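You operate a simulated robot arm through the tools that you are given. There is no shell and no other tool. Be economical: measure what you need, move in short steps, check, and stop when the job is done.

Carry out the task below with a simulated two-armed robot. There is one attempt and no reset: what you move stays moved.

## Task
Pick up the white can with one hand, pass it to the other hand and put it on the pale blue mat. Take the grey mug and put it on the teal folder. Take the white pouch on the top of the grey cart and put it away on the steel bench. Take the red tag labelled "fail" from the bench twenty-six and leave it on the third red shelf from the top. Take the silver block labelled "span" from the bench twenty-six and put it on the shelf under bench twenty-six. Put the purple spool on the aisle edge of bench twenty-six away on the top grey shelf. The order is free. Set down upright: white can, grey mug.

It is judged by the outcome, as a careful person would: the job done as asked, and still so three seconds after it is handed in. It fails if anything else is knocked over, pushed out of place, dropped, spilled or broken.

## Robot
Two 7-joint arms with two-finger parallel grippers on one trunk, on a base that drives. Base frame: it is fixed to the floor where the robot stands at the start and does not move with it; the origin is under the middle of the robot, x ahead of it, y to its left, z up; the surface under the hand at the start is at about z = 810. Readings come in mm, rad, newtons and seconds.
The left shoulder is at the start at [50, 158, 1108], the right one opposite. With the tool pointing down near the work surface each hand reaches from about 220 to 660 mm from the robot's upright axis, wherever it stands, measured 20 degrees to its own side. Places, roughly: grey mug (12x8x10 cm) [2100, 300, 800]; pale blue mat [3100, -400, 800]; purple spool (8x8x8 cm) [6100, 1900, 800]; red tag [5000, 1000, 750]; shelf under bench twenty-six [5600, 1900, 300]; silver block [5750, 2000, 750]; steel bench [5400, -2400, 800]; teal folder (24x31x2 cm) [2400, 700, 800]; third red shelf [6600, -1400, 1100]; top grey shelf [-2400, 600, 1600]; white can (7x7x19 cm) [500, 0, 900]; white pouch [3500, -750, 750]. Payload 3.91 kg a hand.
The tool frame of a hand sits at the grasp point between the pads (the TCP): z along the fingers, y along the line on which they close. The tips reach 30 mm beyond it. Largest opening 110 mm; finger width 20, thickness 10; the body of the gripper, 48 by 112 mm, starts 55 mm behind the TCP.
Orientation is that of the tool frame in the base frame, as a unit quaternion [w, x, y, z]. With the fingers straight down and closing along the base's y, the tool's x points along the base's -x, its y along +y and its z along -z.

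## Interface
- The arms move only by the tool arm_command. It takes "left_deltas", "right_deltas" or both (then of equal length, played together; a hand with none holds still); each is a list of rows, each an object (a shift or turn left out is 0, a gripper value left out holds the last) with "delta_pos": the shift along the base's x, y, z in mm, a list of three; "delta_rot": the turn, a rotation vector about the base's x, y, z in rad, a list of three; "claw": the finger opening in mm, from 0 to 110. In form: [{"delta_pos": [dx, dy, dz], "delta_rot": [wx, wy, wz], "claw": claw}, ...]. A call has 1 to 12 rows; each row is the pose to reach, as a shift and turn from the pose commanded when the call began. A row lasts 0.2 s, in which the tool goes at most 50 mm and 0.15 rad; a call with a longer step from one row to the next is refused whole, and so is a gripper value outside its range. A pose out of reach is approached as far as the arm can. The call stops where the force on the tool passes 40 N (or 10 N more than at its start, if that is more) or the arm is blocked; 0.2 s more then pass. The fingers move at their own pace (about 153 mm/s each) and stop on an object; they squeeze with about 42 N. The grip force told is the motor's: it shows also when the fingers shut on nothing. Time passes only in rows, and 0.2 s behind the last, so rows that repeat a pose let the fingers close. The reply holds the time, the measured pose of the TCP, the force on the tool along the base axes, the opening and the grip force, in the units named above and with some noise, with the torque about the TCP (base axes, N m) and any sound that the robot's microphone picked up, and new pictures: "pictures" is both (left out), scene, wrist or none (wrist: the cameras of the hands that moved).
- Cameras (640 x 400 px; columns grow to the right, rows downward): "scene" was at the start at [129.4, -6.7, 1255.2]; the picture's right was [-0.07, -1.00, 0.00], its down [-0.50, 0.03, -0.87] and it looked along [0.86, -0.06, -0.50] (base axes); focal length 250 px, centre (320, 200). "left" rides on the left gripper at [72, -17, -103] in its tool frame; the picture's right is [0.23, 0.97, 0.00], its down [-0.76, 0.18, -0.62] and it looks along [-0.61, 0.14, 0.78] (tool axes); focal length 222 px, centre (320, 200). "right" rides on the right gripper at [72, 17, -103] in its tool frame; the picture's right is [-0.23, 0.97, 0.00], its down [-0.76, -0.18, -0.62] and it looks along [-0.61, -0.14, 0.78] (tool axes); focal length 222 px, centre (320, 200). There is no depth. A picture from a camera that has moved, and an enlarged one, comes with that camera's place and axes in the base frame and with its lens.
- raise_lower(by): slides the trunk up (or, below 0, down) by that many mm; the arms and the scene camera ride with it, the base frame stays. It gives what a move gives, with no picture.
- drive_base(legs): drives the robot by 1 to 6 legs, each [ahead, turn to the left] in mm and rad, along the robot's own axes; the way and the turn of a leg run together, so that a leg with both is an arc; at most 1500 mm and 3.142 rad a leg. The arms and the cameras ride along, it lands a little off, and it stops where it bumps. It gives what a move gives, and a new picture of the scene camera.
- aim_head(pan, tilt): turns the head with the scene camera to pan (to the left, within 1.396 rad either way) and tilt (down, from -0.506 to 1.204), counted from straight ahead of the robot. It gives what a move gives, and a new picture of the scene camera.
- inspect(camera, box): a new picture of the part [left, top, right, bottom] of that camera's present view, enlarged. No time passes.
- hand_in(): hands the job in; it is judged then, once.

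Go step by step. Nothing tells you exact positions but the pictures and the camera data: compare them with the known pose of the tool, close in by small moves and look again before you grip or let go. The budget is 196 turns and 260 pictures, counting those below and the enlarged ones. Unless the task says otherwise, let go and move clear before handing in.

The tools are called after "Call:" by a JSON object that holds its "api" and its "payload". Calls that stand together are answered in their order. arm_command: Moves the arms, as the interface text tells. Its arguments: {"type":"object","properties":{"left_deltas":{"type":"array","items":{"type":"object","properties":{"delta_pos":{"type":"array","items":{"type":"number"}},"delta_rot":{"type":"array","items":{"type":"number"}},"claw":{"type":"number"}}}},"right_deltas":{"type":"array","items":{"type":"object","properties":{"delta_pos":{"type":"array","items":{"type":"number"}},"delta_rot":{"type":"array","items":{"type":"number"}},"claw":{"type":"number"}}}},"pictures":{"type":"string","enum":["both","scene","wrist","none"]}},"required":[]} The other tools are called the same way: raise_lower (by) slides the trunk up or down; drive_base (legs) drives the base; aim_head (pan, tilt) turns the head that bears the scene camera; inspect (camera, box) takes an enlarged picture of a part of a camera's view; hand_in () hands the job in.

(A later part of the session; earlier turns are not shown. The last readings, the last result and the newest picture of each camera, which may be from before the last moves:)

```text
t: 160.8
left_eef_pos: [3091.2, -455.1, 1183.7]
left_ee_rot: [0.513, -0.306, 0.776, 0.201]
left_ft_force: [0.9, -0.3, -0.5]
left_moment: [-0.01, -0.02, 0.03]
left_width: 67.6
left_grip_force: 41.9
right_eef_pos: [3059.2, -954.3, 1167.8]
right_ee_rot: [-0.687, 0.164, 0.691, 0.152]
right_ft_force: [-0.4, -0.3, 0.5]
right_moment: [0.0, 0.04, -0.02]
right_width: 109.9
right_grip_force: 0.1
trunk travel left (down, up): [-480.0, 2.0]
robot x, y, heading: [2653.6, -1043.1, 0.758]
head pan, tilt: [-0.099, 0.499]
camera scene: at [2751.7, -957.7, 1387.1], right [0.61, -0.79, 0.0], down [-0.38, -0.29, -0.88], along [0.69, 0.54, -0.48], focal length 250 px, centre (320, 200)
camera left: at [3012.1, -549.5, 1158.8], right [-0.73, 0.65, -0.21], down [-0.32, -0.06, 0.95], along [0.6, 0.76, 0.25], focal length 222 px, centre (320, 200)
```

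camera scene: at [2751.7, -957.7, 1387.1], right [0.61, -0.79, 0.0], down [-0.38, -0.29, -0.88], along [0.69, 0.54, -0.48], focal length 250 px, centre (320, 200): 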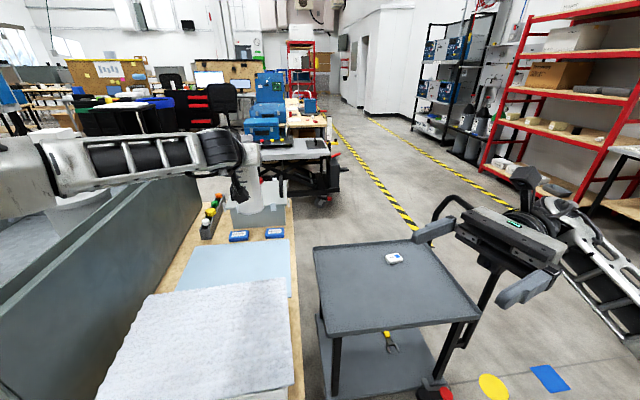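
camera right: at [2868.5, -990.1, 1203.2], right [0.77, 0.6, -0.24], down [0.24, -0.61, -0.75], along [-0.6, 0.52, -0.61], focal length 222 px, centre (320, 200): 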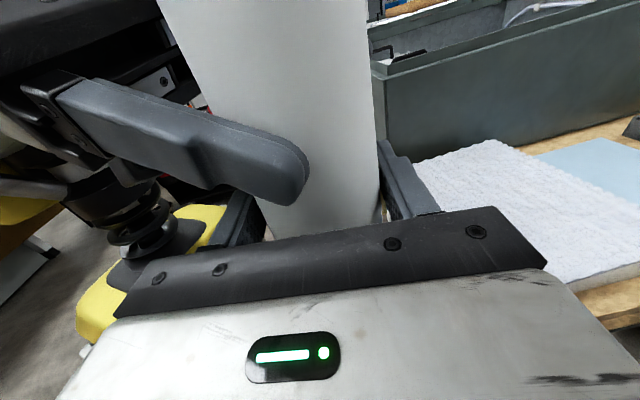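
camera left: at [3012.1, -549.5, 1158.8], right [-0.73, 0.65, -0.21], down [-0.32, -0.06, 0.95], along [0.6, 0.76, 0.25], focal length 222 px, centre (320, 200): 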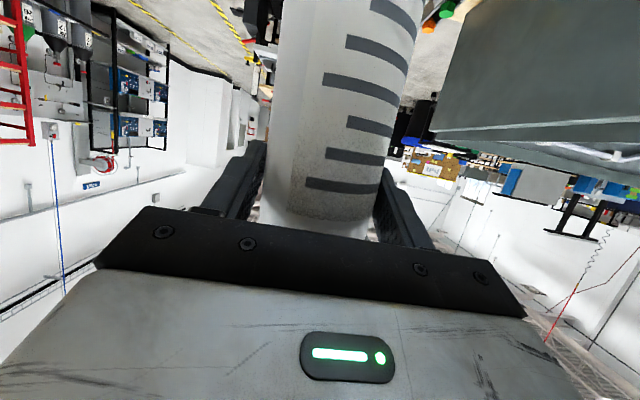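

The view is open now. The mat spans roughly (2900..3290, -130..-545). I'll move the can a bit deeper over the mat, pull the right hand back from the cart handle, and check before lowering with the trunk.

Call:
{"api": "arm_command", "payload": {"left_deltas": [{"delta_pos": [6, 6, 0]}, {"delta_pos": [12, 12, 0]}, {"delta_pos": [18, 18, 0]}, {"delta_pos": [24, 25, 0]}], "right_deltas": [{"delta_pos": [-27, -26, 0]}, {"delta_pos": [-54, -52, 0]}, {"delta_pos": [-81, -78, 0]}, {"delta_pos": [-109, -103, 0]}], "pictures": "none"}}

Call:
{"api": "raise_lower", "payload": {"by": -190}}

Call:
{"api": "aim_head", "payload": {"pan": 0.1, "tilt": 0.5}}

```text
t: 161.8
left_eef_pos: [3115.8, -430.0, 1184.7]
left_ee_rot: [0.512, -0.308, 0.776, 0.202]
left_ft_force: [0.8, 0.0, 0.4]
left_moment: [0.02, 0.0, -0.03]
left_width: 67.6
left_grip_force: 41.8
right_eef_pos: [2949.7, -1060.9, 1168.9]
right_ee_rot: [-0.687, 0.164, 0.692, 0.153]
right_ft_force: [-0.3, 0.1, 0.5]
right_moment: [0.0, 0.01, -0.01]
right_width: 110.2
right_grip_force: 0.0
trunk travel left (down, up): [-480.0, 2.0]
robot x, y, heading: [2649.3, -1040.5, 0.763]
head pan, tilt: [-0.099, 0.499]
```

```text
t: 163.9
left_eef_pos: [3115.8, -430.2, 995.2]
left_ee_rot: [0.513, -0.307, 0.776, 0.202]
left_ft_force: [0.6, 0.3, 0.9]
left_moment: [0.01, 0.02, 0.02]
left_width: 67.7
left_grip_force: 42.2
right_eef_pos: [2950.4, -1058.7, 979.8]
right_ee_rot: [-0.687, 0.163, 0.691, 0.152]
right_ft_force: [-1.1, -0.4, 0.8]
right_moment: [0.0, -0.01, 0.03]
right_width: 109.8
right_grip_force: 0.1
trunk travel left (down, up): [-290.0, 192.0]
robot x, y, heading: [2650.2, -1041.6, 0.756]
head pan, tilt: [-0.099, 0.499]
```

```text
t: 164.6
left_eef_pos: [3116.6, -429.9, 994.3]
left_ee_rot: [0.513, -0.308, 0.775, 0.203]
left_ft_force: [-0.1, 0.4, 0.6]
left_moment: [0.0, -0.01, 0.0]
left_width: 67.5
left_grip_force: 42.1
right_eef_pos: [2951.0, -1059.7, 979.0]
right_ee_rot: [-0.687, 0.163, 0.691, 0.153]
right_ft_force: [0.6, 0.9, 0.7]
right_moment: [-0.02, -0.03, -0.01]
right_width: 110.1
right_grip_force: 0.0
trunk travel left (down, up): [-290.0, 192.0]
robot x, y, heading: [2649.3, -1041.6, 0.761]
head pan, tilt: [0.099, 0.499]
camera scene: at [2738.9, -945.2, 1197.2], right [0.76, -0.65, 0.0], down [-0.31, -0.36, -0.88], along [0.57, 0.66, -0.48], focal length 250 px, centre (320, 200)
```

scene: 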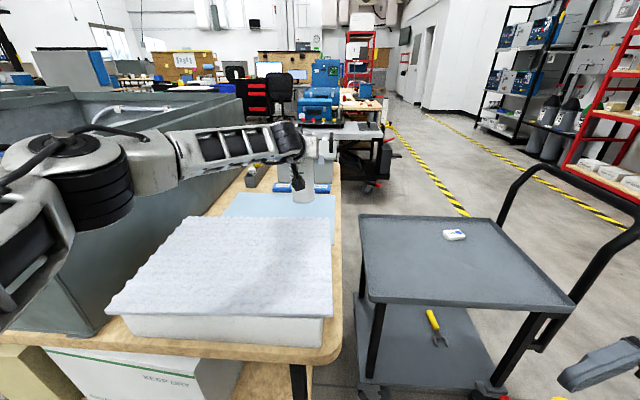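

The can is above the mat, but my left elbow is close to the grey case. I'll enlarge that area before lowering further.

Call:
{"api": "inspect", "payload": {"camera": "scene", "box": [0, 80, 320, 280]}}

Call:
{"api": "inspect", "payload": {"camera": "scene", "box": [240, 110, 360, 240]}}

```text
2.00 times, centred on (160, 180) of scene
camera zoom: at [2738.9, -945.2, 1197.2], right [0.76, -0.65, 0.0], down [-0.31, -0.36, -0.88], along [0.57, 0.66, -0.48], focal length 499 px, centre (640, 240)
```

zoom: 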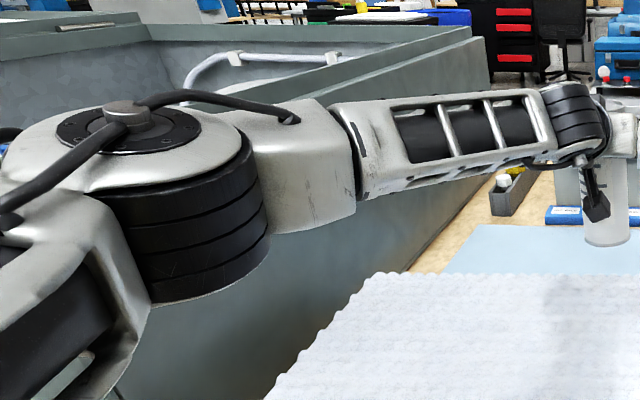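

```text
3.08 times, centred on (300, 175) of scene
camera zoom: at [2738.9, -945.2, 1197.2], right [0.76, -0.65, 0.0], down [-0.31, -0.36, -0.88], along [0.57, 0.66, -0.48], focal length 768 px, centre (382, 277)
```

zoom: 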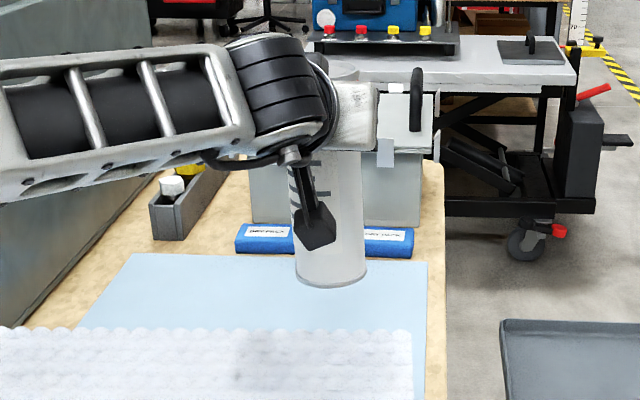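

There's a visible gap at the elbow. I'll lower with the arm in small steps, feeling for the mat.

Call:
{"api": "arm_command", "payload": {"left_deltas": [{"delta_pos": [0, 0, -10]}, {"delta_pos": [0, 0, -20]}, {"delta_pos": [0, 0, -30]}, {"delta_pos": [0, 0, -38]}, {"delta_pos": [0, 0, -43]}], "pictures": "scene"}}

Call:
{"api": "inspect", "payload": {"camera": "scene", "box": [240, 130, 360, 250]}}

```text
t: 165.8
left_eef_pos: [3116.5, -430.8, 950.7]
left_ee_rot: [0.513, -0.307, 0.775, 0.202]
left_ft_force: [0.2, 0.3, 0.6]
left_moment: [-0.01, 0.02, 0.02]
left_width: 67.6
left_grip_force: 41.1
right_eef_pos: [2950.4, -1060.7, 978.3]
right_ee_rot: [-0.687, 0.164, 0.691, 0.152]
right_ft_force: [0.2, -0.8, 0.2]
right_moment: [0.0, -0.02, 0.03]
right_width: 110.3
right_grip_force: 0.0
trunk travel left (down, up): [-290.0, 192.0]
robot x, y, heading: [2654.4, -1045.1, 0.756]
head pan, tilt: [0.099, 0.499]
camera scene: at [2738.8, -945.1, 1197.2], right [0.76, -0.65, 0.0], down [-0.31, -0.36, -0.88], along [0.57, 0.66, -0.48], focal length 250 px, centre (320, 200)
```

scene: 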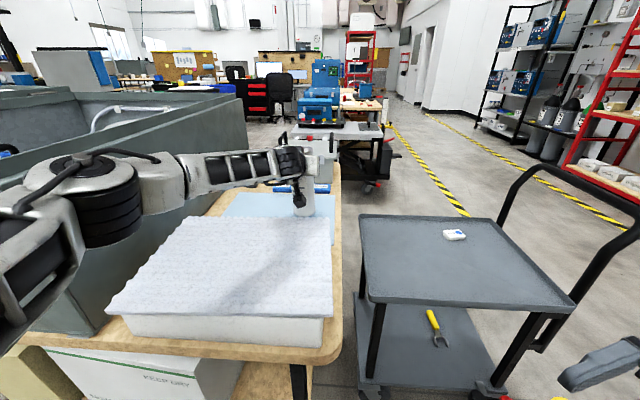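

```text
3.33 times, centred on (300, 190) of scene
camera zoom: at [2738.8, -945.1, 1197.2], right [0.76, -0.65, 0.0], down [-0.31, -0.36, -0.88], along [0.57, 0.66, -0.48], focal length 832 px, centre (387, 233)
```

zoom: 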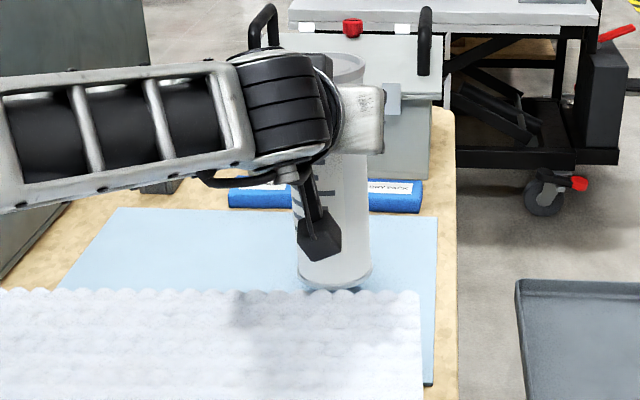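

The can's bottom is just above the mat, which extends well around it. I'll take the last millimetres in fine steps.

Call:
{"api": "arm_command", "payload": {"left_deltas": [{"delta_pos": [0, 0, -3]}, {"delta_pos": [0, 0, -6]}, {"delta_pos": [0, 0, -9]}], "pictures": "none"}}

Call:
{"api": "inspect", "payload": {"camera": "scene", "box": [270, 150, 350, 230]}}

```text
t: 166.6
left_eef_pos: [3115.2, -430.9, 941.9]
left_ee_rot: [0.514, -0.306, 0.776, 0.2]
left_ft_force: [-0.4, -0.1, -1.0]
left_moment: [0.02, 0.02, 0.01]
left_width: 67.5
left_grip_force: 41.7
right_eef_pos: [2950.6, -1058.1, 980.1]
right_ee_rot: [-0.687, 0.164, 0.691, 0.152]
right_ft_force: [0.2, 0.7, 0.4]
right_moment: [-0.04, 0.0, -0.02]
right_width: 110.1
right_grip_force: 0.0
trunk travel left (down, up): [-290.0, 192.0]
robot x, y, heading: [2650.5, -1039.4, 0.76]
head pan, tilt: [0.099, 0.499]
```

```text
5.00 times, centred on (310, 190) of scene
camera zoom: at [2738.8, -945.1, 1197.2], right [0.76, -0.65, 0.0], down [-0.31, -0.36, -0.88], along [0.57, 0.66, -0.48], focal length 1248 px, centre (370, 250)
```

zoom: 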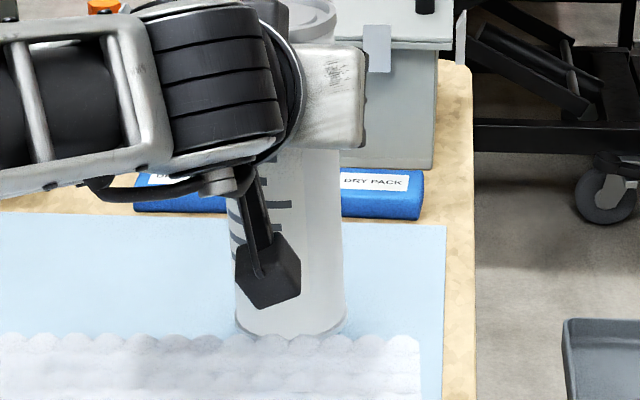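

No contact yet. I'll keep lowering in small steps.

Call:
{"api": "arm_command", "payload": {"left_deltas": [{"delta_pos": [0, 0, -4]}, {"delta_pos": [0, 0, -8]}, {"delta_pos": [0, 0, -12]}], "pictures": "none"}}

```text
t: 167.4
left_eef_pos: [3115.6, -431.5, 930.4]
left_ee_rot: [0.513, -0.307, 0.776, 0.201]
left_ft_force: [0.6, 1.4, 0.6]
left_moment: [-0.02, -0.03, 0.0]
left_width: 67.3
left_grip_force: 42.0
right_eef_pos: [2950.2, -1059.0, 979.5]
right_ee_rot: [-0.687, 0.165, 0.691, 0.152]
right_ft_force: [0.1, 0.0, -0.4]
right_moment: [-0.03, -0.04, 0.01]
right_width: 110.0
right_grip_force: 0.1
trunk travel left (down, up): [-290.0, 192.0]
robot x, y, heading: [2653.1, -1038.9, 0.759]
head pan, tilt: [0.099, 0.499]
```

Call:
{"api": "arm_command", "payload": {"left_deltas": [{"delta_pos": [0, 0, -4]}, {"delta_pos": [0, 0, -8]}, {"delta_pos": [0, 0, -12]}], "pictures": "none"}}

Call:
{"api": "inspect", "payload": {"camera": "scene", "box": [270, 150, 350, 230]}}

```text
t: 168.2
left_eef_pos: [3115.6, -432.8, 925.7]
left_ee_rot: [0.517, -0.306, 0.773, 0.203]
left_ft_force: [1.7, -2.5, 19.9]
left_moment: [-0.1, 0.45, 0.09]
left_width: 67.2
left_grip_force: 41.9
right_eef_pos: [2949.1, -1060.3, 980.4]
right_ee_rot: [-0.687, 0.162, 0.692, 0.154]
right_ft_force: [0.5, 0.3, 0.0]
right_moment: [-0.01, -0.01, -0.02]
right_width: 110.0
right_grip_force: 0.0
trunk travel left (down, up): [-290.0, 192.0]
robot x, y, heading: [2648.8, -1040.5, 0.76]
head pan, tilt: [0.099, 0.499]
```

```text
5.00 times, centred on (310, 190) of scene
camera zoom: at [2737.4, -947.5, 1198.0], right [0.76, -0.65, 0.0], down [-0.31, -0.36, -0.88], along [0.57, 0.67, -0.48], focal length 1248 px, centre (370, 250)
```

zoom: 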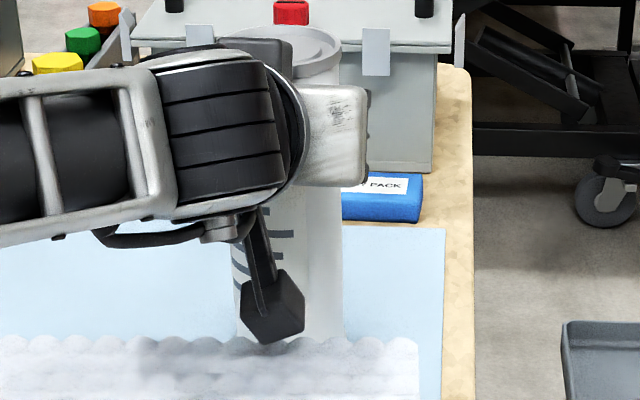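

The can now rests on the mat, with the contact force right under the hand. I'll ease off, open, and withdraw backward and up.

Call:
{"api": "arm_command", "payload": {"left_deltas": [{"delta_pos": [0, 0, 5]}, {"delta_pos": [0, 0, 5], "claw": 76}, {"delta_pos": [0, 0, 5], "claw": 84}, {"delta_pos": [0, 0, 5], "claw": 100}, {"delta_pos": [0, 0, 5], "claw": 100}, {"delta_pos": [-24, -22, 18]}, {"delta_pos": [-48, -45, 32]}, {"delta_pos": [-75, -70, 50]}, {"delta_pos": [-100, -93, 65]}, {"delta_pos": [-125, -117, 90]}], "pictures": "scene"}}

Call:
{"api": "inspect", "payload": {"camera": "scene", "box": [240, 130, 360, 250]}}

```text
t: 170.4
left_eef_pos: [2993.2, -547.4, 1008.9]
left_ee_rot: [0.514, -0.307, 0.775, 0.203]
left_ft_force: [-0.6, 0.2, 0.7]
left_moment: [-0.02, 0.0, 0.0]
left_width: 99.9
left_grip_force: 0.0
right_eef_pos: [2950.7, -1059.3, 979.7]
right_ee_rot: [-0.687, 0.164, 0.692, 0.152]
right_ft_force: [0.0, 0.1, -0.1]
right_moment: [-0.03, -0.01, 0.01]
right_width: 109.8
right_grip_force: 0.0
trunk travel left (down, up): [-290.0, 192.0]
robot x, y, heading: [2646.4, -1041.5, 0.76]
head pan, tilt: [0.099, 0.499]
camera scene: at [2738.5, -945.5, 1197.3], right [0.76, -0.65, 0.0], down [-0.31, -0.36, -0.88], along [0.57, 0.66, -0.48], focal length 250 px, centre (320, 200)
```

scene: 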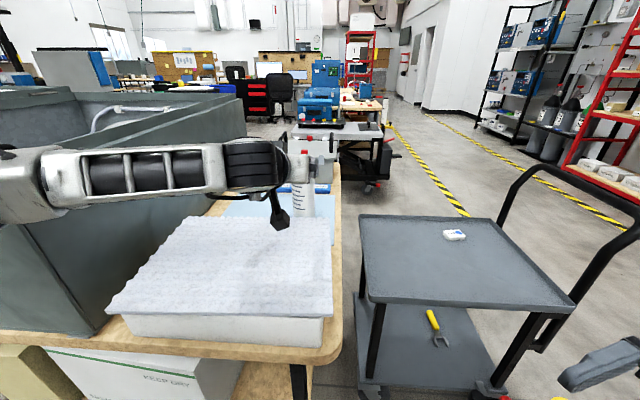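

```text
3.33 times, centred on (300, 190) of scene
camera zoom: at [2738.5, -945.5, 1197.3], right [0.76, -0.65, 0.0], down [-0.31, -0.36, -0.88], along [0.57, 0.66, -0.48], focal length 832 px, centre (387, 233)
```

zoom: 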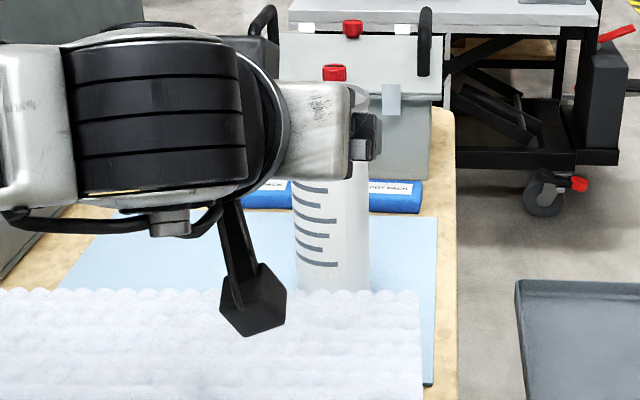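

The can stands upright on the mat, so the first job is done. The white pouch is on the grey cart at about (3434, -753). I'll bring both arms back to a tucked, tool-down pose.

Call:
{"api": "arm_command", "payload": {"left_deltas": [{"delta_pos": [-15, -14, 10], "delta_rot": [-0.068, 0.0713, 0]}, {"delta_pos": [-30, -28, 20], "delta_rot": [-0.1355, 0.1427, 0]}, {"delta_pos": [-45, -43, 30], "delta_rot": [-0.2033, 0.214, 0]}, {"delta_pos": [-60, -57, 40], "delta_rot": [-0.271, 0.2853, 0]}, {"delta_pos": [-75, -71, 50], "delta_rot": [-0.3388, 0.3567, 0]}, {"delta_pos": [-90, -86, 60], "delta_rot": [-0.4065, 0.428, 0]}, {"delta_pos": [-105, -100, 70], "delta_rot": [-0.4743, 0.4993, 0]}, {"delta_pos": [-120, -114, 80], "delta_rot": [-0.542, 0.5707, 0]}, {"delta_pos": [-135, -128, 90], "delta_rot": [-0.6098, 0.642, 0]}, {"delta_pos": [-150, -143, 100], "delta_rot": [-0.6775, 0.7133, 0]}, {"delta_pos": [-165, -157, 100], "delta_rot": [-0.7453, 0.7847, 0]}, {"delta_pos": [-181, -172, 100], "delta_rot": [-0.813, 0.856, 0]}], "right_deltas": [{"delta_pos": [7, 15, 6], "delta_rot": [0.0205, -0.1248, 0.0735]}, {"delta_pos": [15, 31, 12], "delta_rot": [0.0409, -0.2495, 0.1471]}, {"delta_pos": [22, 46, 18], "delta_rot": [0.0614, -0.3743, 0.2206]}, {"delta_pos": [29, 62, 23], "delta_rot": [0.0818, -0.4991, 0.2942]}, {"delta_pos": [37, 77, 29], "delta_rot": [0.1023, -0.6238, 0.3677]}, {"delta_pos": [44, 92, 35], "delta_rot": [0.1228, -0.7486, 0.4412]}, {"delta_pos": [51, 108, 41], "delta_rot": [0.1432, -0.8734, 0.5148]}, {"delta_pos": [59, 123, 47], "delta_rot": [0.1637, -0.9982, 0.5883]}, {"delta_pos": [66, 139, 53], "delta_rot": [0.1842, -1.1229, 0.6618]}, {"delta_pos": [73, 154, 58], "delta_rot": [0.2046, -1.2477, 0.7354]}, {"delta_pos": [81, 170, 64], "delta_rot": [0.2251, -1.3725, 0.8089]}, {"delta_pos": [88, 185, 70], "delta_rot": [0.2455, -1.4972, 0.8825]}], "pictures": "none"}}

Call:
{"api": "arm_command", "payload": {"right_deltas": [{"delta_rot": [0.0205, -0.1248, 0.0735]}, {"delta_rot": [0.0205, -0.1248, 0.0735]}], "pictures": "scene"}}

```text
t: 173.0
left_eef_pos: [2809.2, -717.3, 1108.2]
left_ee_rot: [-0.004, -0.371, 0.929, -0.006]
left_ft_force: [-0.7, 0.4, 0.0]
left_moment: [0.02, 0.03, 0.01]
left_width: 99.9
left_grip_force: 0.1
right_eef_pos: [3038.0, -873.5, 1053.0]
right_ee_rot: [-0.061, -0.338, 0.939, 0.013]
right_ft_force: [-0.2, 1.0, 0.2]
right_moment: [-0.05, 0.04, 0.03]
right_width: 109.9
right_grip_force: 0.1
trunk travel left (down, up): [-290.0, 192.0]
robot x, y, heading: [2650.2, -1039.3, 0.759]
head pan, tilt: [0.099, 0.499]
```

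```text
t: 173.6
left_eef_pos: [2808.6, -719.3, 1108.3]
left_ee_rot: [-0.005, -0.37, 0.929, -0.005]
left_ft_force: [0.2, 0.3, 0.3]
left_moment: [-0.01, 0.02, 0.01]
left_width: 100.0
left_grip_force: 0.1
right_eef_pos: [3039.7, -874.5, 1051.6]
right_ee_rot: [0.0, -0.373, 0.928, -0.001]
right_ft_force: [0.8, 0.4, 0.0]
right_moment: [0.01, 0.02, 0.0]
right_width: 109.9
right_grip_force: 0.2
trunk travel left (down, up): [-290.0, 192.0]
robot x, y, heading: [2648.9, -1041.4, 0.763]
head pan, tilt: [0.099, 0.499]
camera scene: at [2738.5, -945.4, 1197.3], right [0.76, -0.65, 0.0], down [-0.31, -0.36, -0.88], along [0.57, 0.66, -0.48], focal length 250 px, centre (320, 200)
```

scene: 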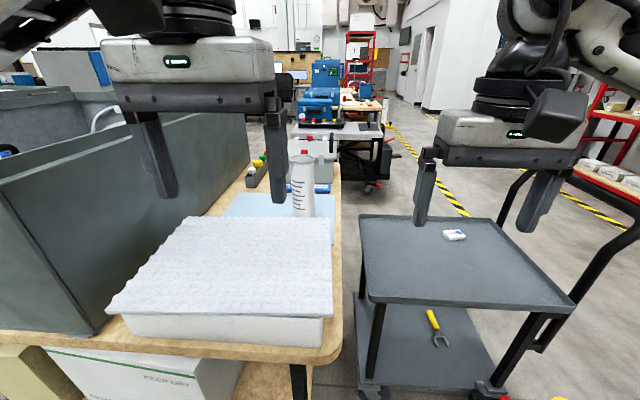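

Both hands are tool-down again. The pouch sits at about (3437, -747) on the cart top, z 745. I'll move in front of the cart, facing it squarely.

Call:
{"api": "raise_lower", "payload": {"by": 60}}

Call:
{"api": "drive_base", "payload": {"legs": [[0, -0.887], [331, 0], [0, 0.93]]}}

```text
t: 174.6
left_eef_pos: [2809.1, -719.7, 1167.8]
left_ee_rot: [-0.005, -0.371, 0.929, -0.005]
left_ft_force: [0.0, -0.8, -0.2]
left_moment: [0.0, 0.0, -0.02]
left_width: 100.1
left_grip_force: 0.0
right_eef_pos: [3038.0, -874.4, 1110.4]
right_ee_rot: [0.0, -0.373, 0.928, 0.0]
right_ft_force: [0.0, 0.0, 0.2]
right_moment: [0.0, 0.01, 0.0]
right_width: 109.9
right_grip_force: 0.0
trunk travel left (down, up): [-350.0, 132.0]
robot x, y, heading: [2646.6, -1040.5, 0.76]
head pan, tilt: [0.099, 0.499]
```

```text
t: 181.4
left_eef_pos: [3137.5, -774.1, 1166.5]
left_ee_rot: [-0.005, -0.36, 0.933, -0.004]
left_ft_force: [-0.8, 0.2, -0.3]
left_moment: [-0.01, -0.01, 0.02]
left_width: 100.0
left_grip_force: 0.0
right_eef_pos: [3362.8, -934.6, 1111.0]
right_ee_rot: [0.0, -0.361, 0.932, 0.0]
right_ft_force: [0.2, 0.5, -0.1]
right_moment: [-0.02, -0.02, 0.01]
right_width: 110.1
right_grip_force: 0.1
trunk travel left (down, up): [-350.0, 132.0]
robot x, y, heading: [2972.6, -1093.8, 0.74]
head pan, tilt: [0.099, 0.499]
camera scene: at [3062.2, -998.4, 1257.3], right [0.74, -0.67, 0.0], down [-0.32, -0.36, -0.88], along [0.59, 0.65, -0.48], focal length 250 px, centre (320, 200)
```

scene: 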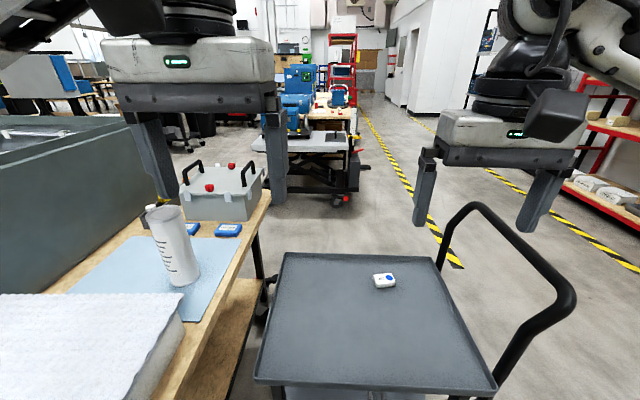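

The pouch's depth is uncertain from these views. I'll move the right hand over the cart and use its camera.

Call:
{"api": "arm_command", "payload": {"right_deltas": [{"delta_pos": [20, 20, -30]}, {"delta_pos": [40, 40, -60]}, {"delta_pos": [60, 58, -90]}, {"delta_pos": [70, 75, -120]}, {"delta_pos": [74, 90, -150]}], "pictures": "wrist"}}

```text
t: 182.6
left_eef_pos: [3138.3, -773.4, 1168.2]
left_ee_rot: [-0.004, -0.36, 0.933, -0.005]
left_ft_force: [0.1, 0.1, 0.5]
left_moment: [-0.01, -0.04, -0.03]
left_width: 100.0
left_grip_force: 0.0
right_eef_pos: [3437.1, -844.7, 958.3]
right_ee_rot: [-0.001, -0.362, 0.932, 0.0]
right_ft_force: [-0.1, 0.4, 0.4]
right_moment: [-0.02, 0.02, 0.01]
right_width: 109.8
right_grip_force: 0.1
trunk travel left (down, up): [-350.0, 132.0]
robot x, y, heading: [2969.4, -1093.1, 0.739]
head pan, tilt: [0.099, 0.499]
camera right: at [3371.4, -882.3, 1062.3], right [-0.49, 0.87, 0.0], down [0.68, 0.38, 0.62], along [0.54, 0.3, -0.78], focal length 222 px, centre (320, 200)
```

right: 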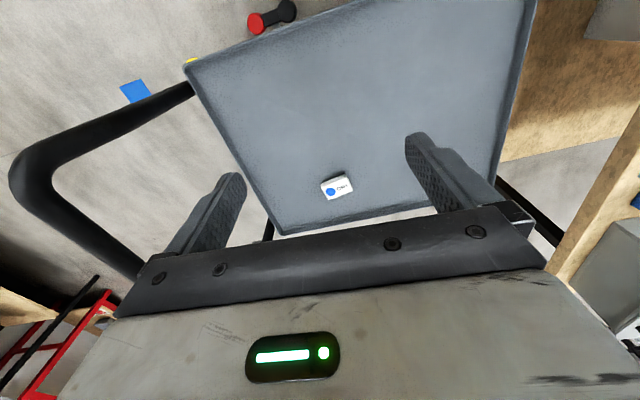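

Triangulating gives the pouch at about (3603, -708, 650), lower and further than I thought. I'll move 110 mm closer and lower the trunk.

Call:
{"api": "drive_base", "payload": {"legs": [[110, 0]]}}

Call:
{"api": "raise_lower", "payload": {"by": -170}}

Call:
{"api": "inspect", "payload": {"camera": "right", "box": [160, 0, 480, 200]}}

```text
t: 183.8
left_eef_pos: [3221.1, -697.2, 1166.2]
left_ee_rot: [-0.004, -0.361, 0.933, -0.004]
left_ft_force: [0.9, 0.5, 0.1]
left_moment: [0.0, 0.02, 0.05]
left_width: 100.1
left_grip_force: 0.1
right_eef_pos: [3520.3, -768.0, 957.1]
right_ee_rot: [-0.001, -0.362, 0.932, 0.0]
right_ft_force: [0.0, -0.3, 0.1]
right_moment: [0.0, -0.01, 0.0]
right_width: 110.1
right_grip_force: 0.1
trunk travel left (down, up): [-350.0, 132.0]
robot x, y, heading: [3058.9, -1018.7, 0.741]
head pan, tilt: [0.099, 0.499]
camera scene: at [3146.2, -922.2, 1257.1], right [0.74, -0.67, 0.0], down [-0.32, -0.36, -0.88], along [0.59, 0.65, -0.48], focal length 250 px, centre (320, 200)
```

scene: 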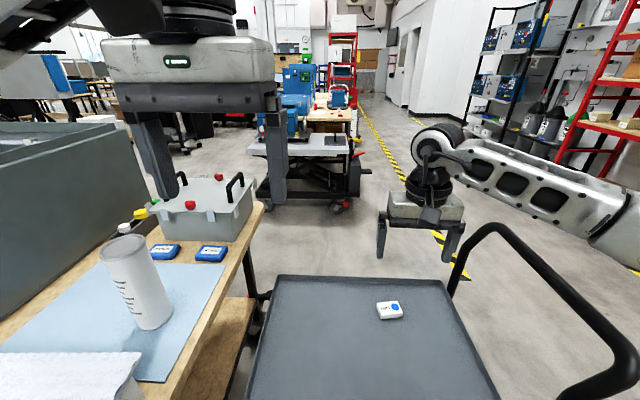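

```text
t: 185.8
left_eef_pos: [3221.4, -697.9, 997.2]
left_ee_rot: [-0.006, -0.36, 0.933, -0.005]
left_ft_force: [1.1, 0.4, 0.7]
left_moment: [0.0, 0.02, 0.02]
left_width: 100.2
left_grip_force: 0.1
right_eef_pos: [3518.5, -767.9, 789.0]
right_ee_rot: [0.0, -0.362, 0.932, 0.0]
right_ft_force: [0.7, 0.6, 1.2]
right_moment: [0.0, 0.01, -0.02]
right_width: 109.8
right_grip_force: 0.1
trunk travel left (down, up): [-180.0, 302.0]
robot x, y, heading: [3050.9, -1017.7, 0.739]
head pan, tilt: [0.099, 0.499]
```

```text
2.00 times, centred on (320, 100) of right
camera zoom: at [3454.1, -806.3, 893.1], right [-0.49, 0.87, 0.0], down [0.68, 0.38, 0.62], along [0.54, 0.31, -0.78], focal length 444 px, centre (320, 400)
```

zoom: 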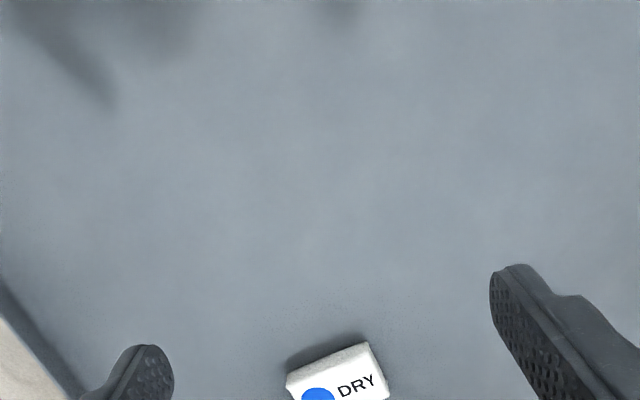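

The pouch ("DRY", about 50 mm long) is just ahead of the fingers. I'll move over it and look closer.

Call:
{"api": "arm_command", "payload": {"right_deltas": [{"delta_pos": [20, 15, 0]}, {"delta_pos": [40, 30, -5]}, {"delta_pos": [57, 46, -15], "delta_rot": [0, 0, 0.1]}, {"delta_pos": [57, 46, -20], "delta_rot": [0, 0, 0.2]}], "pictures": "wrist"}}

```text
t: 186.8
left_eef_pos: [3221.4, -697.7, 998.8]
left_ee_rot: [-0.004, -0.361, 0.932, -0.004]
left_ft_force: [-0.1, 0.9, 1.1]
left_moment: [0.01, 0.01, -0.01]
left_width: 100.3
left_grip_force: 0.0
right_eef_pos: [3574.9, -722.5, 766.6]
right_ee_rot: [0.0, -0.454, 0.891, -0.001]
right_ft_force: [-0.3, 0.4, -0.2]
right_moment: [0.01, -0.02, 0.01]
right_width: 110.1
right_grip_force: 0.1
trunk travel left (down, up): [-180.0, 302.0]
robot x, y, heading: [3055.6, -1012.8, 0.737]
head pan, tilt: [0.099, 0.499]
camera right: at [3518.2, -772.5, 871.7], right [-0.65, 0.76, 0.0], down [0.59, 0.51, 0.62], along [0.47, 0.41, -0.78], focal length 222 px, centre (320, 200)
```

right: 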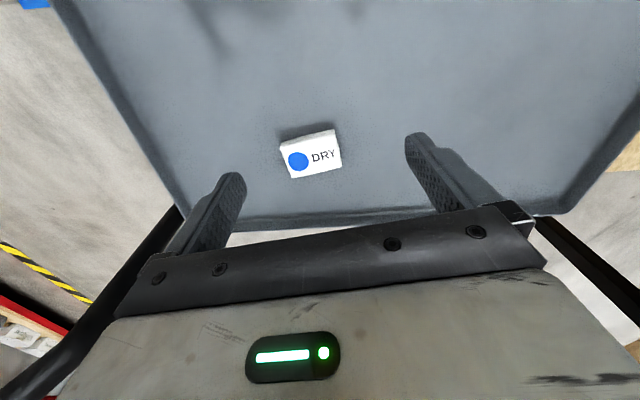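

I'll centre on the pouch and go down slowly until the fingertips meet the tray.

Call:
{"api": "arm_command", "payload": {"right_deltas": [{"delta_pos": [10, 3, -10]}, {"delta_pos": [17, 5, -25]}, {"delta_pos": [18, 5, -40]}, {"delta_pos": [19, 6, -50]}, {"delta_pos": [20, 6, -60]}], "pictures": "wrist"}}

```text
t: 187.9
left_eef_pos: [3221.0, -697.8, 997.2]
left_ee_rot: [-0.005, -0.361, 0.933, -0.005]
left_ft_force: [0.2, 0.0, -0.1]
left_moment: [0.03, -0.01, 0.0]
left_width: 100.2
left_grip_force: 0.1
right_eef_pos: [3596.6, -718.0, 708.5]
right_ee_rot: [0.0, -0.453, 0.892, 0.0]
right_ft_force: [0.6, 0.9, 0.3]
right_moment: [0.01, -0.02, 0.04]
right_width: 110.0
right_grip_force: 0.0
trunk travel left (down, up): [-180.0, 302.0]
robot x, y, heading: [3056.6, -1018.6, 0.741]
head pan, tilt: [0.099, 0.499]
camera right: at [3539.7, -767.9, 812.5], right [-0.65, 0.76, 0.0], down [0.59, 0.51, 0.62], along [0.47, 0.41, -0.78], focal length 222 px, centre (320, 200)
```

right: 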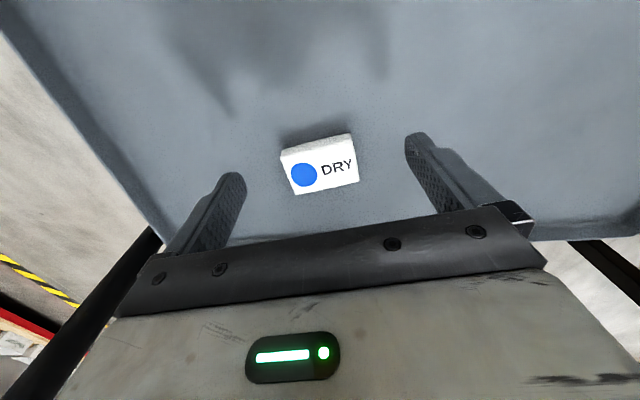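

Size change puts the pouch top at (3610, -706, 648). The fingers are aligned with it; I'll centre and descend the rest.

Call:
{"api": "arm_command", "payload": {"right_deltas": [{"delta_pos": [7, 6, -12]}, {"delta_pos": [13, 12, -25]}, {"delta_pos": [13, 12, -37]}, {"delta_pos": [13, 12, -47]}, {"delta_pos": [13, 12, -54]}], "pictures": "wrist"}}

```text
t: 189.2
left_eef_pos: [3221.8, -698.7, 998.1]
left_ee_rot: [-0.005, -0.36, 0.933, -0.005]
left_ft_force: [-0.4, 0.5, -0.5]
left_moment: [0.01, 0.03, 0.0]
left_width: 100.1
left_grip_force: 0.2
right_eef_pos: [3608.8, -705.2, 654.8]
right_ee_rot: [-0.002, -0.453, 0.891, 0.0]
right_ft_force: [0.2, -0.3, 0.7]
right_moment: [0.0, 0.0, 0.02]
right_width: 110.1
right_grip_force: 0.1
trunk travel left (down, up): [-180.0, 302.0]
robot x, y, heading: [3057.5, -1016.3, 0.736]
head pan, tilt: [0.099, 0.499]
camera right: at [3552.9, -754.8, 759.1], right [-0.65, 0.76, 0.0], down [0.59, 0.51, 0.62], along [0.47, 0.41, -0.78], focal length 222 px, centre (320, 200)
```

right: 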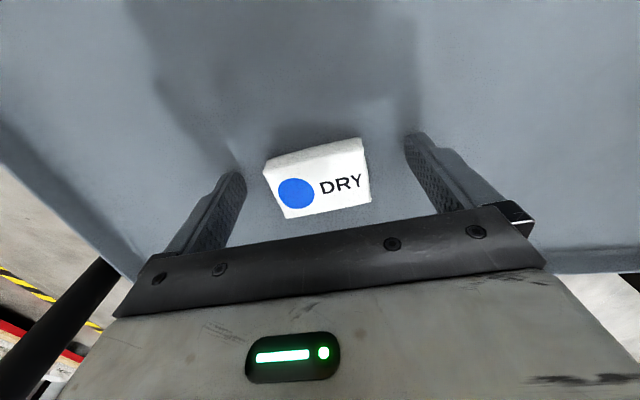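

The pouch is centred; the tips are still above the tray. I'll lower a little more and close.

Call:
{"api": "arm_command", "payload": {"right_deltas": [{"delta_pos": [2, 0, -5]}, {"delta_pos": [3, 0, -10]}, {"delta_pos": [3, 0, -14]}, {"delta_pos": [3, 0, -14], "claw": 60}, {"delta_pos": [3, 0, -14], "claw": 30}, {"delta_pos": [3, 0, -14], "claw": 10}, {"delta_pos": [3, 0, -14], "claw": 10}], "pictures": "wrist"}}

```text
t: 190.2
left_eef_pos: [3220.5, -698.4, 997.6]
left_ee_rot: [-0.004, -0.36, 0.933, -0.004]
left_ft_force: [-0.7, -0.3, -0.1]
left_moment: [0.0, 0.01, -0.02]
left_width: 100.0
left_grip_force: 0.1
right_eef_pos: [3610.4, -703.0, 650.8]
right_ee_rot: [0.006, -0.453, 0.892, 0.004]
right_ft_force: [-3.3, -3.2, 16.1]
right_moment: [-0.43, -0.01, -0.27]
right_width: 64.6
right_grip_force: 34.7
right hand out of reach, approached as far as the arm can: row 2, 3, 4, 5
trunk travel left (down, up): [-180.0, 302.0]
robot x, y, heading: [3055.1, -1017.0, 0.738]
head pan, tilt: [0.099, 0.499]
stopped in row 5 (right hand): the force on the tool passed its limit at 42 N (the readings are from after the stop); the commanded pose is now the measured one
camera right: at [3552.7, -755.5, 753.2], right [-0.65, 0.76, 0.0], down [0.59, 0.5, 0.64], along [0.48, 0.42, -0.77], focal length 222 px, centre (320, 200)
```

right: 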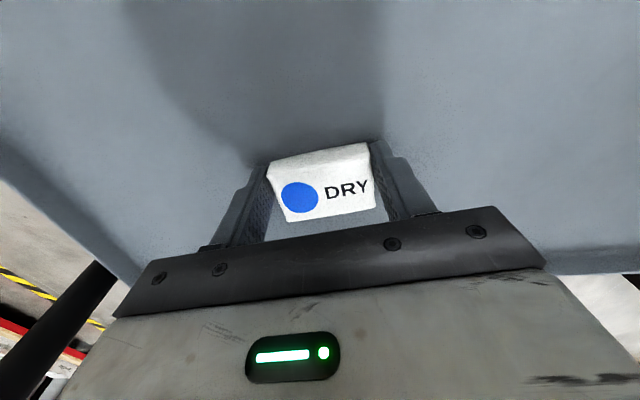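

The pouch is between the pads at 64.6 mm. I'll tighten and lift it.

Call:
{"api": "arm_command", "payload": {"right_deltas": [{"delta_pos": [0, 0, 3], "claw": 20}, {"delta_pos": [0, 0, 3], "claw": 20}, {"delta_pos": [0, 0, 40], "claw": 20}, {"delta_pos": [0, 0, 85], "claw": 20}, {"delta_pos": [-20, -18, 130], "claw": 20}, {"delta_pos": [-45, -40, 175], "claw": 20}, {"delta_pos": [-80, -70, 200], "claw": 20}, {"delta_pos": [-110, -100, 220], "claw": 20}], "pictures": "wrist"}}

```text
refused: row 5 steps farther than a row can; nothing moved
```

Call:
{"api": "arm_command", "payload": {"right_deltas": [{"delta_pos": [0, 0, 3], "claw": 20}, {"delta_pos": [0, 0, 3], "claw": 20}, {"delta_pos": [0, 0, 40], "claw": 20}, {"delta_pos": [0, 0, 80], "claw": 20}, {"delta_pos": [-16, -14, 120], "claw": 20}, {"delta_pos": [-40, -35, 155], "claw": 20}, {"delta_pos": [-65, -60, 185], "claw": 20}, {"delta_pos": [-95, -85, 210], "claw": 20}], "pictures": "wrist"}}

```text
t: 192.0
left_eef_pos: [3222.6, -698.8, 997.8]
left_ee_rot: [-0.004, -0.362, 0.932, -0.005]
left_ft_force: [-0.7, -0.4, 0.0]
left_moment: [-0.01, 0.0, -0.01]
left_width: 100.2
left_grip_force: 0.0
right_eef_pos: [3516.8, -791.3, 859.9]
right_ee_rot: [0.005, -0.453, 0.891, 0.003]
right_ft_force: [0.2, 0.4, -1.5]
right_moment: [-0.02, -0.03, 0.0]
right_width: 64.4
right_grip_force: 42.0
trunk travel left (down, up): [-180.0, 302.0]
robot x, y, heading: [3057.2, -1019.7, 0.738]
head pan, tilt: [0.099, 0.499]
camera right: at [3459.4, -842.6, 962.1], right [-0.65, 0.76, 0.0], down [0.59, 0.5, 0.63], along [0.48, 0.41, -0.78], focal length 222 px, centre (320, 200)
```

right: 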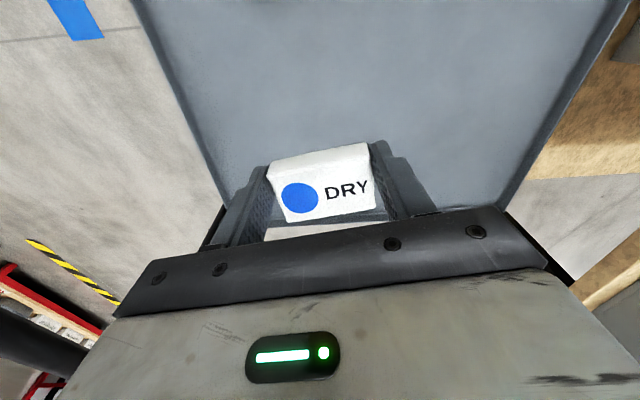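

The pouch is held at 64 mm. Next is the steel bench. I'll raise the trunk, back off the cart, swing around its handle and drive over.

Call:
{"api": "raise_lower", "payload": {"by": 200}}

Call:
{"api": "drive_base", "payload": {"legs": [[-220, 0], [0, -1.49], [550, 0], [0, 0.5], [1300, 0]]}}

```text
t: 194.2
left_eef_pos: [3221.3, -698.2, 1198.2]
left_ee_rot: [-0.004, -0.361, 0.932, -0.004]
left_ft_force: [0.5, 0.3, 0.1]
left_moment: [-0.02, -0.04, 0.01]
left_width: 99.9
left_grip_force: 0.1
right_eef_pos: [3516.7, -789.8, 1059.7]
right_ee_rot: [0.005, -0.452, 0.892, 0.003]
right_ft_force: [1.0, -0.2, -0.6]
right_moment: [-0.02, -0.01, 0.02]
right_width: 64.7
right_grip_force: 41.9
trunk travel left (down, up): [-380.0, 102.0]
robot x, y, heading: [3056.8, -1015.1, 0.736]
head pan, tilt: [0.099, 0.499]
```

```text
t: 209.5
left_eef_pos: [4857.9, -1840.2, 1198.8]
left_ee_rot: [-0.006, 0.142, 0.99, -0.002]
left_ft_force: [0.1, -0.4, -0.2]
left_moment: [-0.01, -0.01, -0.01]
left_width: 99.8
left_grip_force: 0.0
right_eef_pos: [4932.0, -2140.8, 1058.2]
right_ee_rot: [0.005, 0.041, 0.999, 0.0]
right_ft_force: [-0.5, 0.7, -0.1]
right_moment: [0.01, 0.01, -0.01]
right_width: 64.4
right_grip_force: 41.8
trunk travel left (down, up): [-380.0, 102.0]
robot x, y, heading: [4503.2, -1862.6, -0.287]
head pan, tilt: [0.099, 0.499]
camera scene: at [4626.3, -1893.5, 1287.2], right [-0.18, -0.98, 0.0], down [-0.47, 0.09, -0.88], along [0.86, -0.16, -0.48], focal length 250 px, centre (320, 200)
```

scene: 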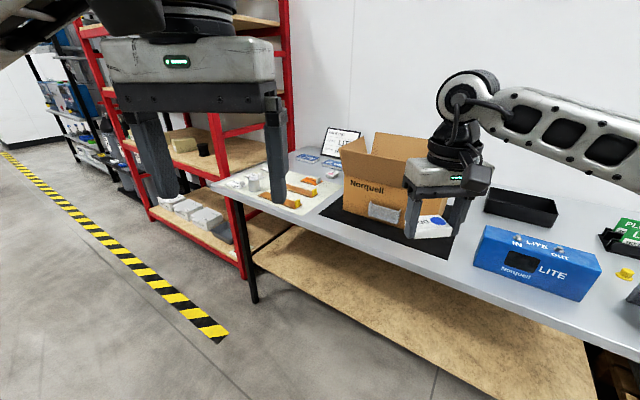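

The steel bench is ahead, with a free strip between the cardboard box and the blue box, around (5190, -2460). I'll pull the pouch in, then position in front of that spot.

Call:
{"api": "arm_command", "payload": {"right_deltas": [{"delta_pos": [-38, 11, 15]}, {"delta_pos": [-76, 22, 30]}, {"delta_pos": [-115, 34, 45]}, {"delta_pos": [-153, 45, 60]}], "pictures": "none"}}

Call:
{"api": "drive_base", "payload": {"legs": [[0, -0.051], [404, 0], [0, -0.41]]}}

```text
t: 210.5
left_eef_pos: [4856.4, -1840.9, 1197.6]
left_ee_rot: [-0.005, 0.144, 0.99, -0.002]
left_ft_force: [0.5, 0.3, 0.6]
left_moment: [0.0, -0.01, 0.01]
left_width: 99.9
left_grip_force: 0.1
right_eef_pos: [4777.7, -2096.9, 1116.9]
right_ee_rot: [0.006, 0.042, 0.999, -0.001]
right_ft_force: [0.0, 0.2, -1.2]
right_moment: [-0.03, 0.01, 0.02]
right_width: 64.7
right_grip_force: 41.9
trunk travel left (down, up): [-380.0, 102.0]
robot x, y, heading: [4497.3, -1865.3, -0.285]
head pan, tilt: [0.099, 0.499]
```

```text
t: 214.6
left_eef_pos: [5200.3, -2137.3, 1198.3]
left_ee_rot: [-0.006, 0.37, 0.929, -0.001]
left_ft_force: [-1.0, 0.3, -0.1]
left_moment: [-0.01, 0.03, -0.01]
left_width: 99.9
left_grip_force: 0.1
right_eef_pos: [5013.0, -2330.1, 1117.1]
right_ee_rot: [0.006, 0.273, 0.962, -0.001]
right_ft_force: [0.1, -0.6, -0.3]
right_moment: [0.0, 0.02, -0.02]
right_width: 64.5
right_grip_force: 41.5
trunk travel left (down, up): [-380.0, 102.0]
robot x, y, heading: [4869.5, -1995.4, -0.759]
head pan, tilt: [0.099, 0.499]
camera scene: at [4970.5, -2080.1, 1287.3], right [-0.61, -0.79, 0.0], down [-0.38, 0.29, -0.88], along [0.69, -0.54, -0.48], focal length 250 px, centre (320, 200)
```

scene: 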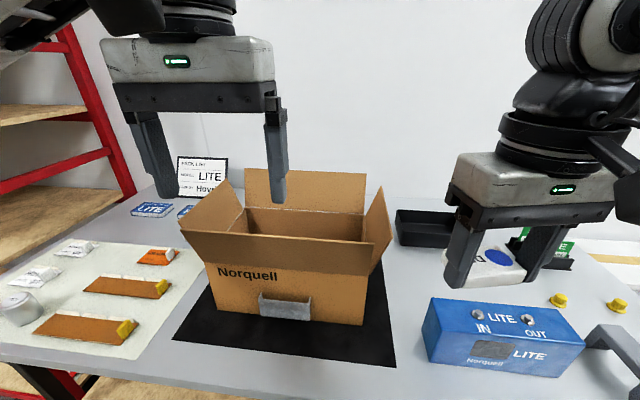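

There's free steel between the box's right flap and the blue box, around (5177, -2542). I'll move the pouch above that spot.

Call:
{"api": "arm_command", "payload": {"right_deltas": [{"delta_pos": [27, -35, 0]}, {"delta_pos": [54, -70, 0]}, {"delta_pos": [82, -106, 0]}, {"delta_pos": [110, -142, 0]}, {"delta_pos": [137, -177, -20]}, {"delta_pos": [164, -212, -50]}, {"delta_pos": [164, -212, -90]}], "pictures": "both"}}

```text
refused: row 6 steps farther than a row can; nothing moved
```

Call:
{"api": "arm_command", "payload": {"right_deltas": [{"delta_pos": [27, -35, 0]}, {"delta_pos": [54, -70, 0]}, {"delta_pos": [82, -106, 0]}, {"delta_pos": [110, -142, 0]}, {"delta_pos": [137, -177, -10]}, {"delta_pos": [164, -212, -20]}, {"delta_pos": [164, -212, -60]}, {"delta_pos": [164, -212, -100]}], "pictures": "both"}}

```text
t: 216.4
left_eef_pos: [5201.0, -2137.7, 1198.5]
left_ee_rot: [-0.006, 0.37, 0.929, -0.001]
left_ft_force: [0.2, 0.6, -0.5]
left_moment: [-0.02, -0.03, 0.01]
left_width: 100.3
left_grip_force: 0.0
right_eef_pos: [5175.8, -2543.5, 1020.6]
right_ee_rot: [0.005, 0.274, 0.962, 0.0]
right_ft_force: [0.9, -0.2, 0.0]
right_moment: [0.0, -0.02, 0.01]
right_width: 64.9
right_grip_force: 42.3
trunk travel left (down, up): [-380.0, 102.0]
robot x, y, heading: [4870.4, -1996.1, -0.758]
head pan, tilt: [0.099, 0.499]
camera scene: at [4970.9, -2080.1, 1287.3], right [-0.61, -0.79, 0.0], down [-0.38, 0.29, -0.88], along [0.69, -0.54, -0.48], focal length 250 px, centre (320, 200)
camera right: at [5121.9, -2493.0, 1124.2], right [0.71, 0.71, 0.0], down [0.55, -0.55, 0.63], along [0.45, -0.44, -0.78], focal length 222 px, centre (320, 200)
```

scene: 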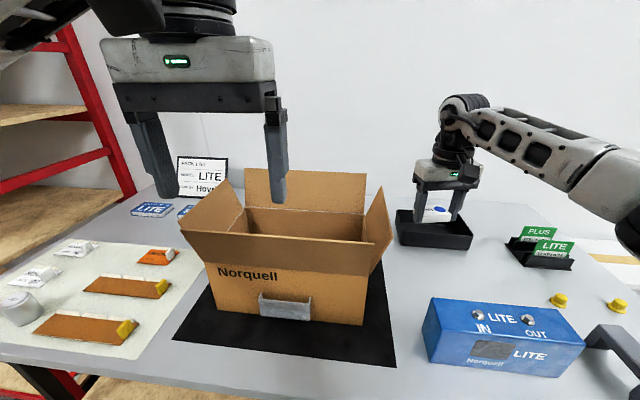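
right: 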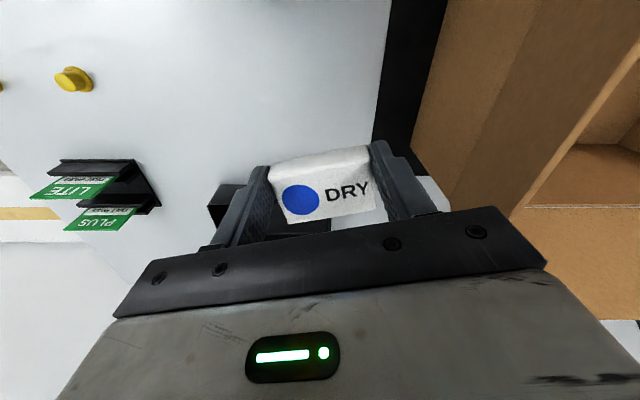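

The point under the hand is free steel in front of the black tray. I'll lower to the bench.

Call:
{"api": "arm_command", "payload": {"right_deltas": [{"delta_pos": [0, 0, -40]}, {"delta_pos": [0, 0, -80]}, {"delta_pos": [0, 0, -120]}, {"delta_pos": [0, 0, -150]}, {"delta_pos": [0, 0, -165]}, {"delta_pos": [0, 0, -173]}, {"delta_pos": [0, 0, -178]}], "pictures": "both"}}

```text
t: 218.0
left_eef_pos: [5201.8, -2136.7, 1199.4]
left_ee_rot: [-0.007, 0.37, 0.929, 0.0]
left_ft_force: [-0.3, 0.8, 0.5]
left_moment: [-0.01, 0.0, -0.01]
left_width: 100.0
left_grip_force: 0.1
right_eef_pos: [5177.3, -2541.4, 839.4]
right_ee_rot: [0.006, 0.274, 0.962, -0.001]
right_ft_force: [-0.6, -0.6, -0.7]
right_moment: [-0.02, 0.05, 0.01]
right_width: 64.6
right_grip_force: 42.4
trunk travel left (down, up): [-380.0, 102.0]
robot x, y, heading: [4872.7, -1997.7, -0.76]
head pan, tilt: [0.099, 0.499]
camera scene: at [4970.8, -2079.9, 1287.3], right [-0.61, -0.79, 0.0], down [-0.38, 0.29, -0.88], along [0.69, -0.54, -0.48], focal length 250 px, centre (320, 200)
camera right: at [5122.7, -2489.6, 943.4], right [0.71, 0.71, 0.0], down [0.55, -0.55, 0.63], along [0.45, -0.44, -0.78], focal length 222 px, centre (320, 200)
```

scene: 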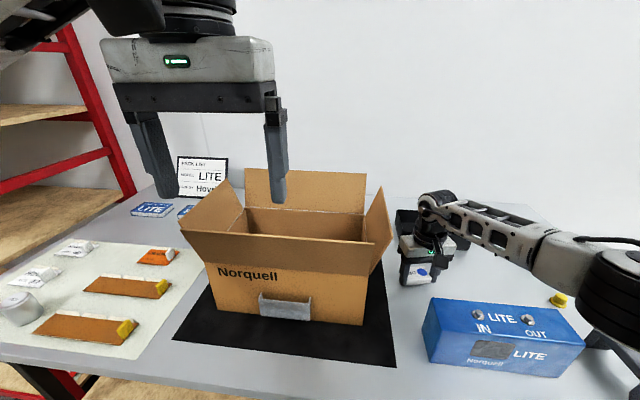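
right: 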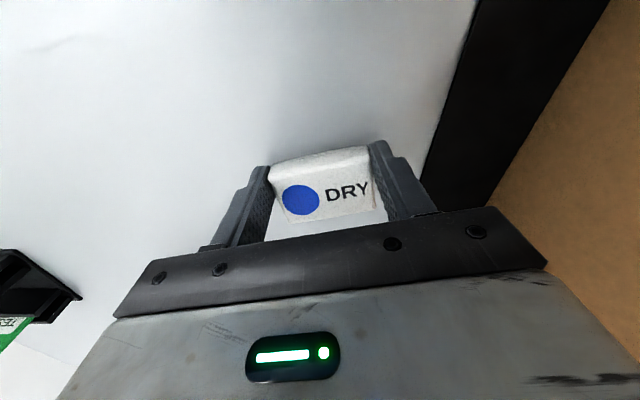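

Not on the surface yet. I'll lower in fine steps until it touches.

Call:
{"api": "arm_command", "payload": {"right_deltas": [{"delta_pos": [0, 0, -6]}, {"delta_pos": [0, 0, -12]}, {"delta_pos": [0, 0, -18]}, {"delta_pos": [0, 0, -24]}, {"delta_pos": [0, 0, -30]}, {"delta_pos": [0, 0, -36]}], "pictures": "wrist"}}

```text
t: 218.9
left_eef_pos: [5199.3, -2135.8, 1198.9]
left_ee_rot: [-0.005, 0.37, 0.929, -0.001]
left_ft_force: [0.0, -0.3, 0.3]
left_moment: [-0.03, 0.04, -0.01]
left_width: 99.8
left_grip_force: 0.0
right_eef_pos: [5179.2, -2542.7, 828.6]
right_ee_rot: [0.011, 0.275, 0.961, -0.002]
right_ft_force: [-6.2, 5.6, 18.9]
right_moment: [-0.3, 0.67, -0.34]
right_width: 64.3
right_grip_force: 42.0
trunk travel left (down, up): [-380.0, 102.0]
robot x, y, heading: [4870.0, -1992.7, -0.755]
head pan, tilt: [0.099, 0.499]
stopped in row 4 (right hand): the force on the tool passed its limit at 44 N (the readings are from after the stop); the commanded pose is now the measured one
camera right: at [5124.4, -2490.6, 933.0], right [0.71, 0.71, 0.01], down [0.54, -0.55, 0.64], along [0.45, -0.45, -0.77], focal length 222 px, centre (320, 200)
```

right: 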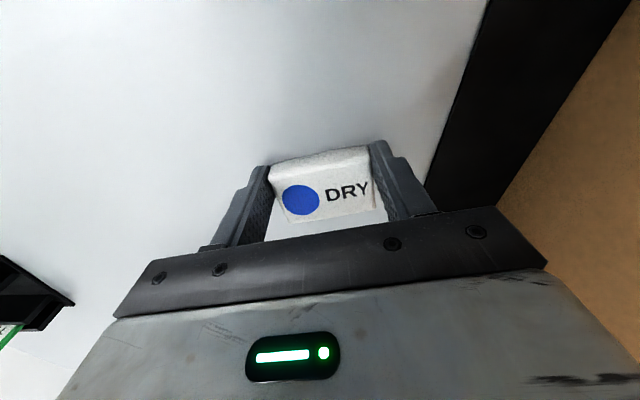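

It's on the bench surface (tips at about 798). I'll release and lift away.

Call:
{"api": "arm_command", "payload": {"right_deltas": [{"delta_pos": [0, 0, 2], "claw": 75}, {"delta_pos": [0, 0, 2], "claw": 90}, {"delta_pos": [0, 0, 2], "claw": 90}, {"delta_pos": [0, 0, 40]}, {"delta_pos": [0, 0, 85]}, {"delta_pos": [0, 0, 130]}, {"delta_pos": [0, 0, 175]}, {"delta_pos": [0, 0, 220]}, {"delta_pos": [-30, 32, 250]}, {"delta_pos": [-62, 66, 265]}], "pictures": "scene"}}

```text
refused: row 9 steps farther than a row can; nothing moved
```

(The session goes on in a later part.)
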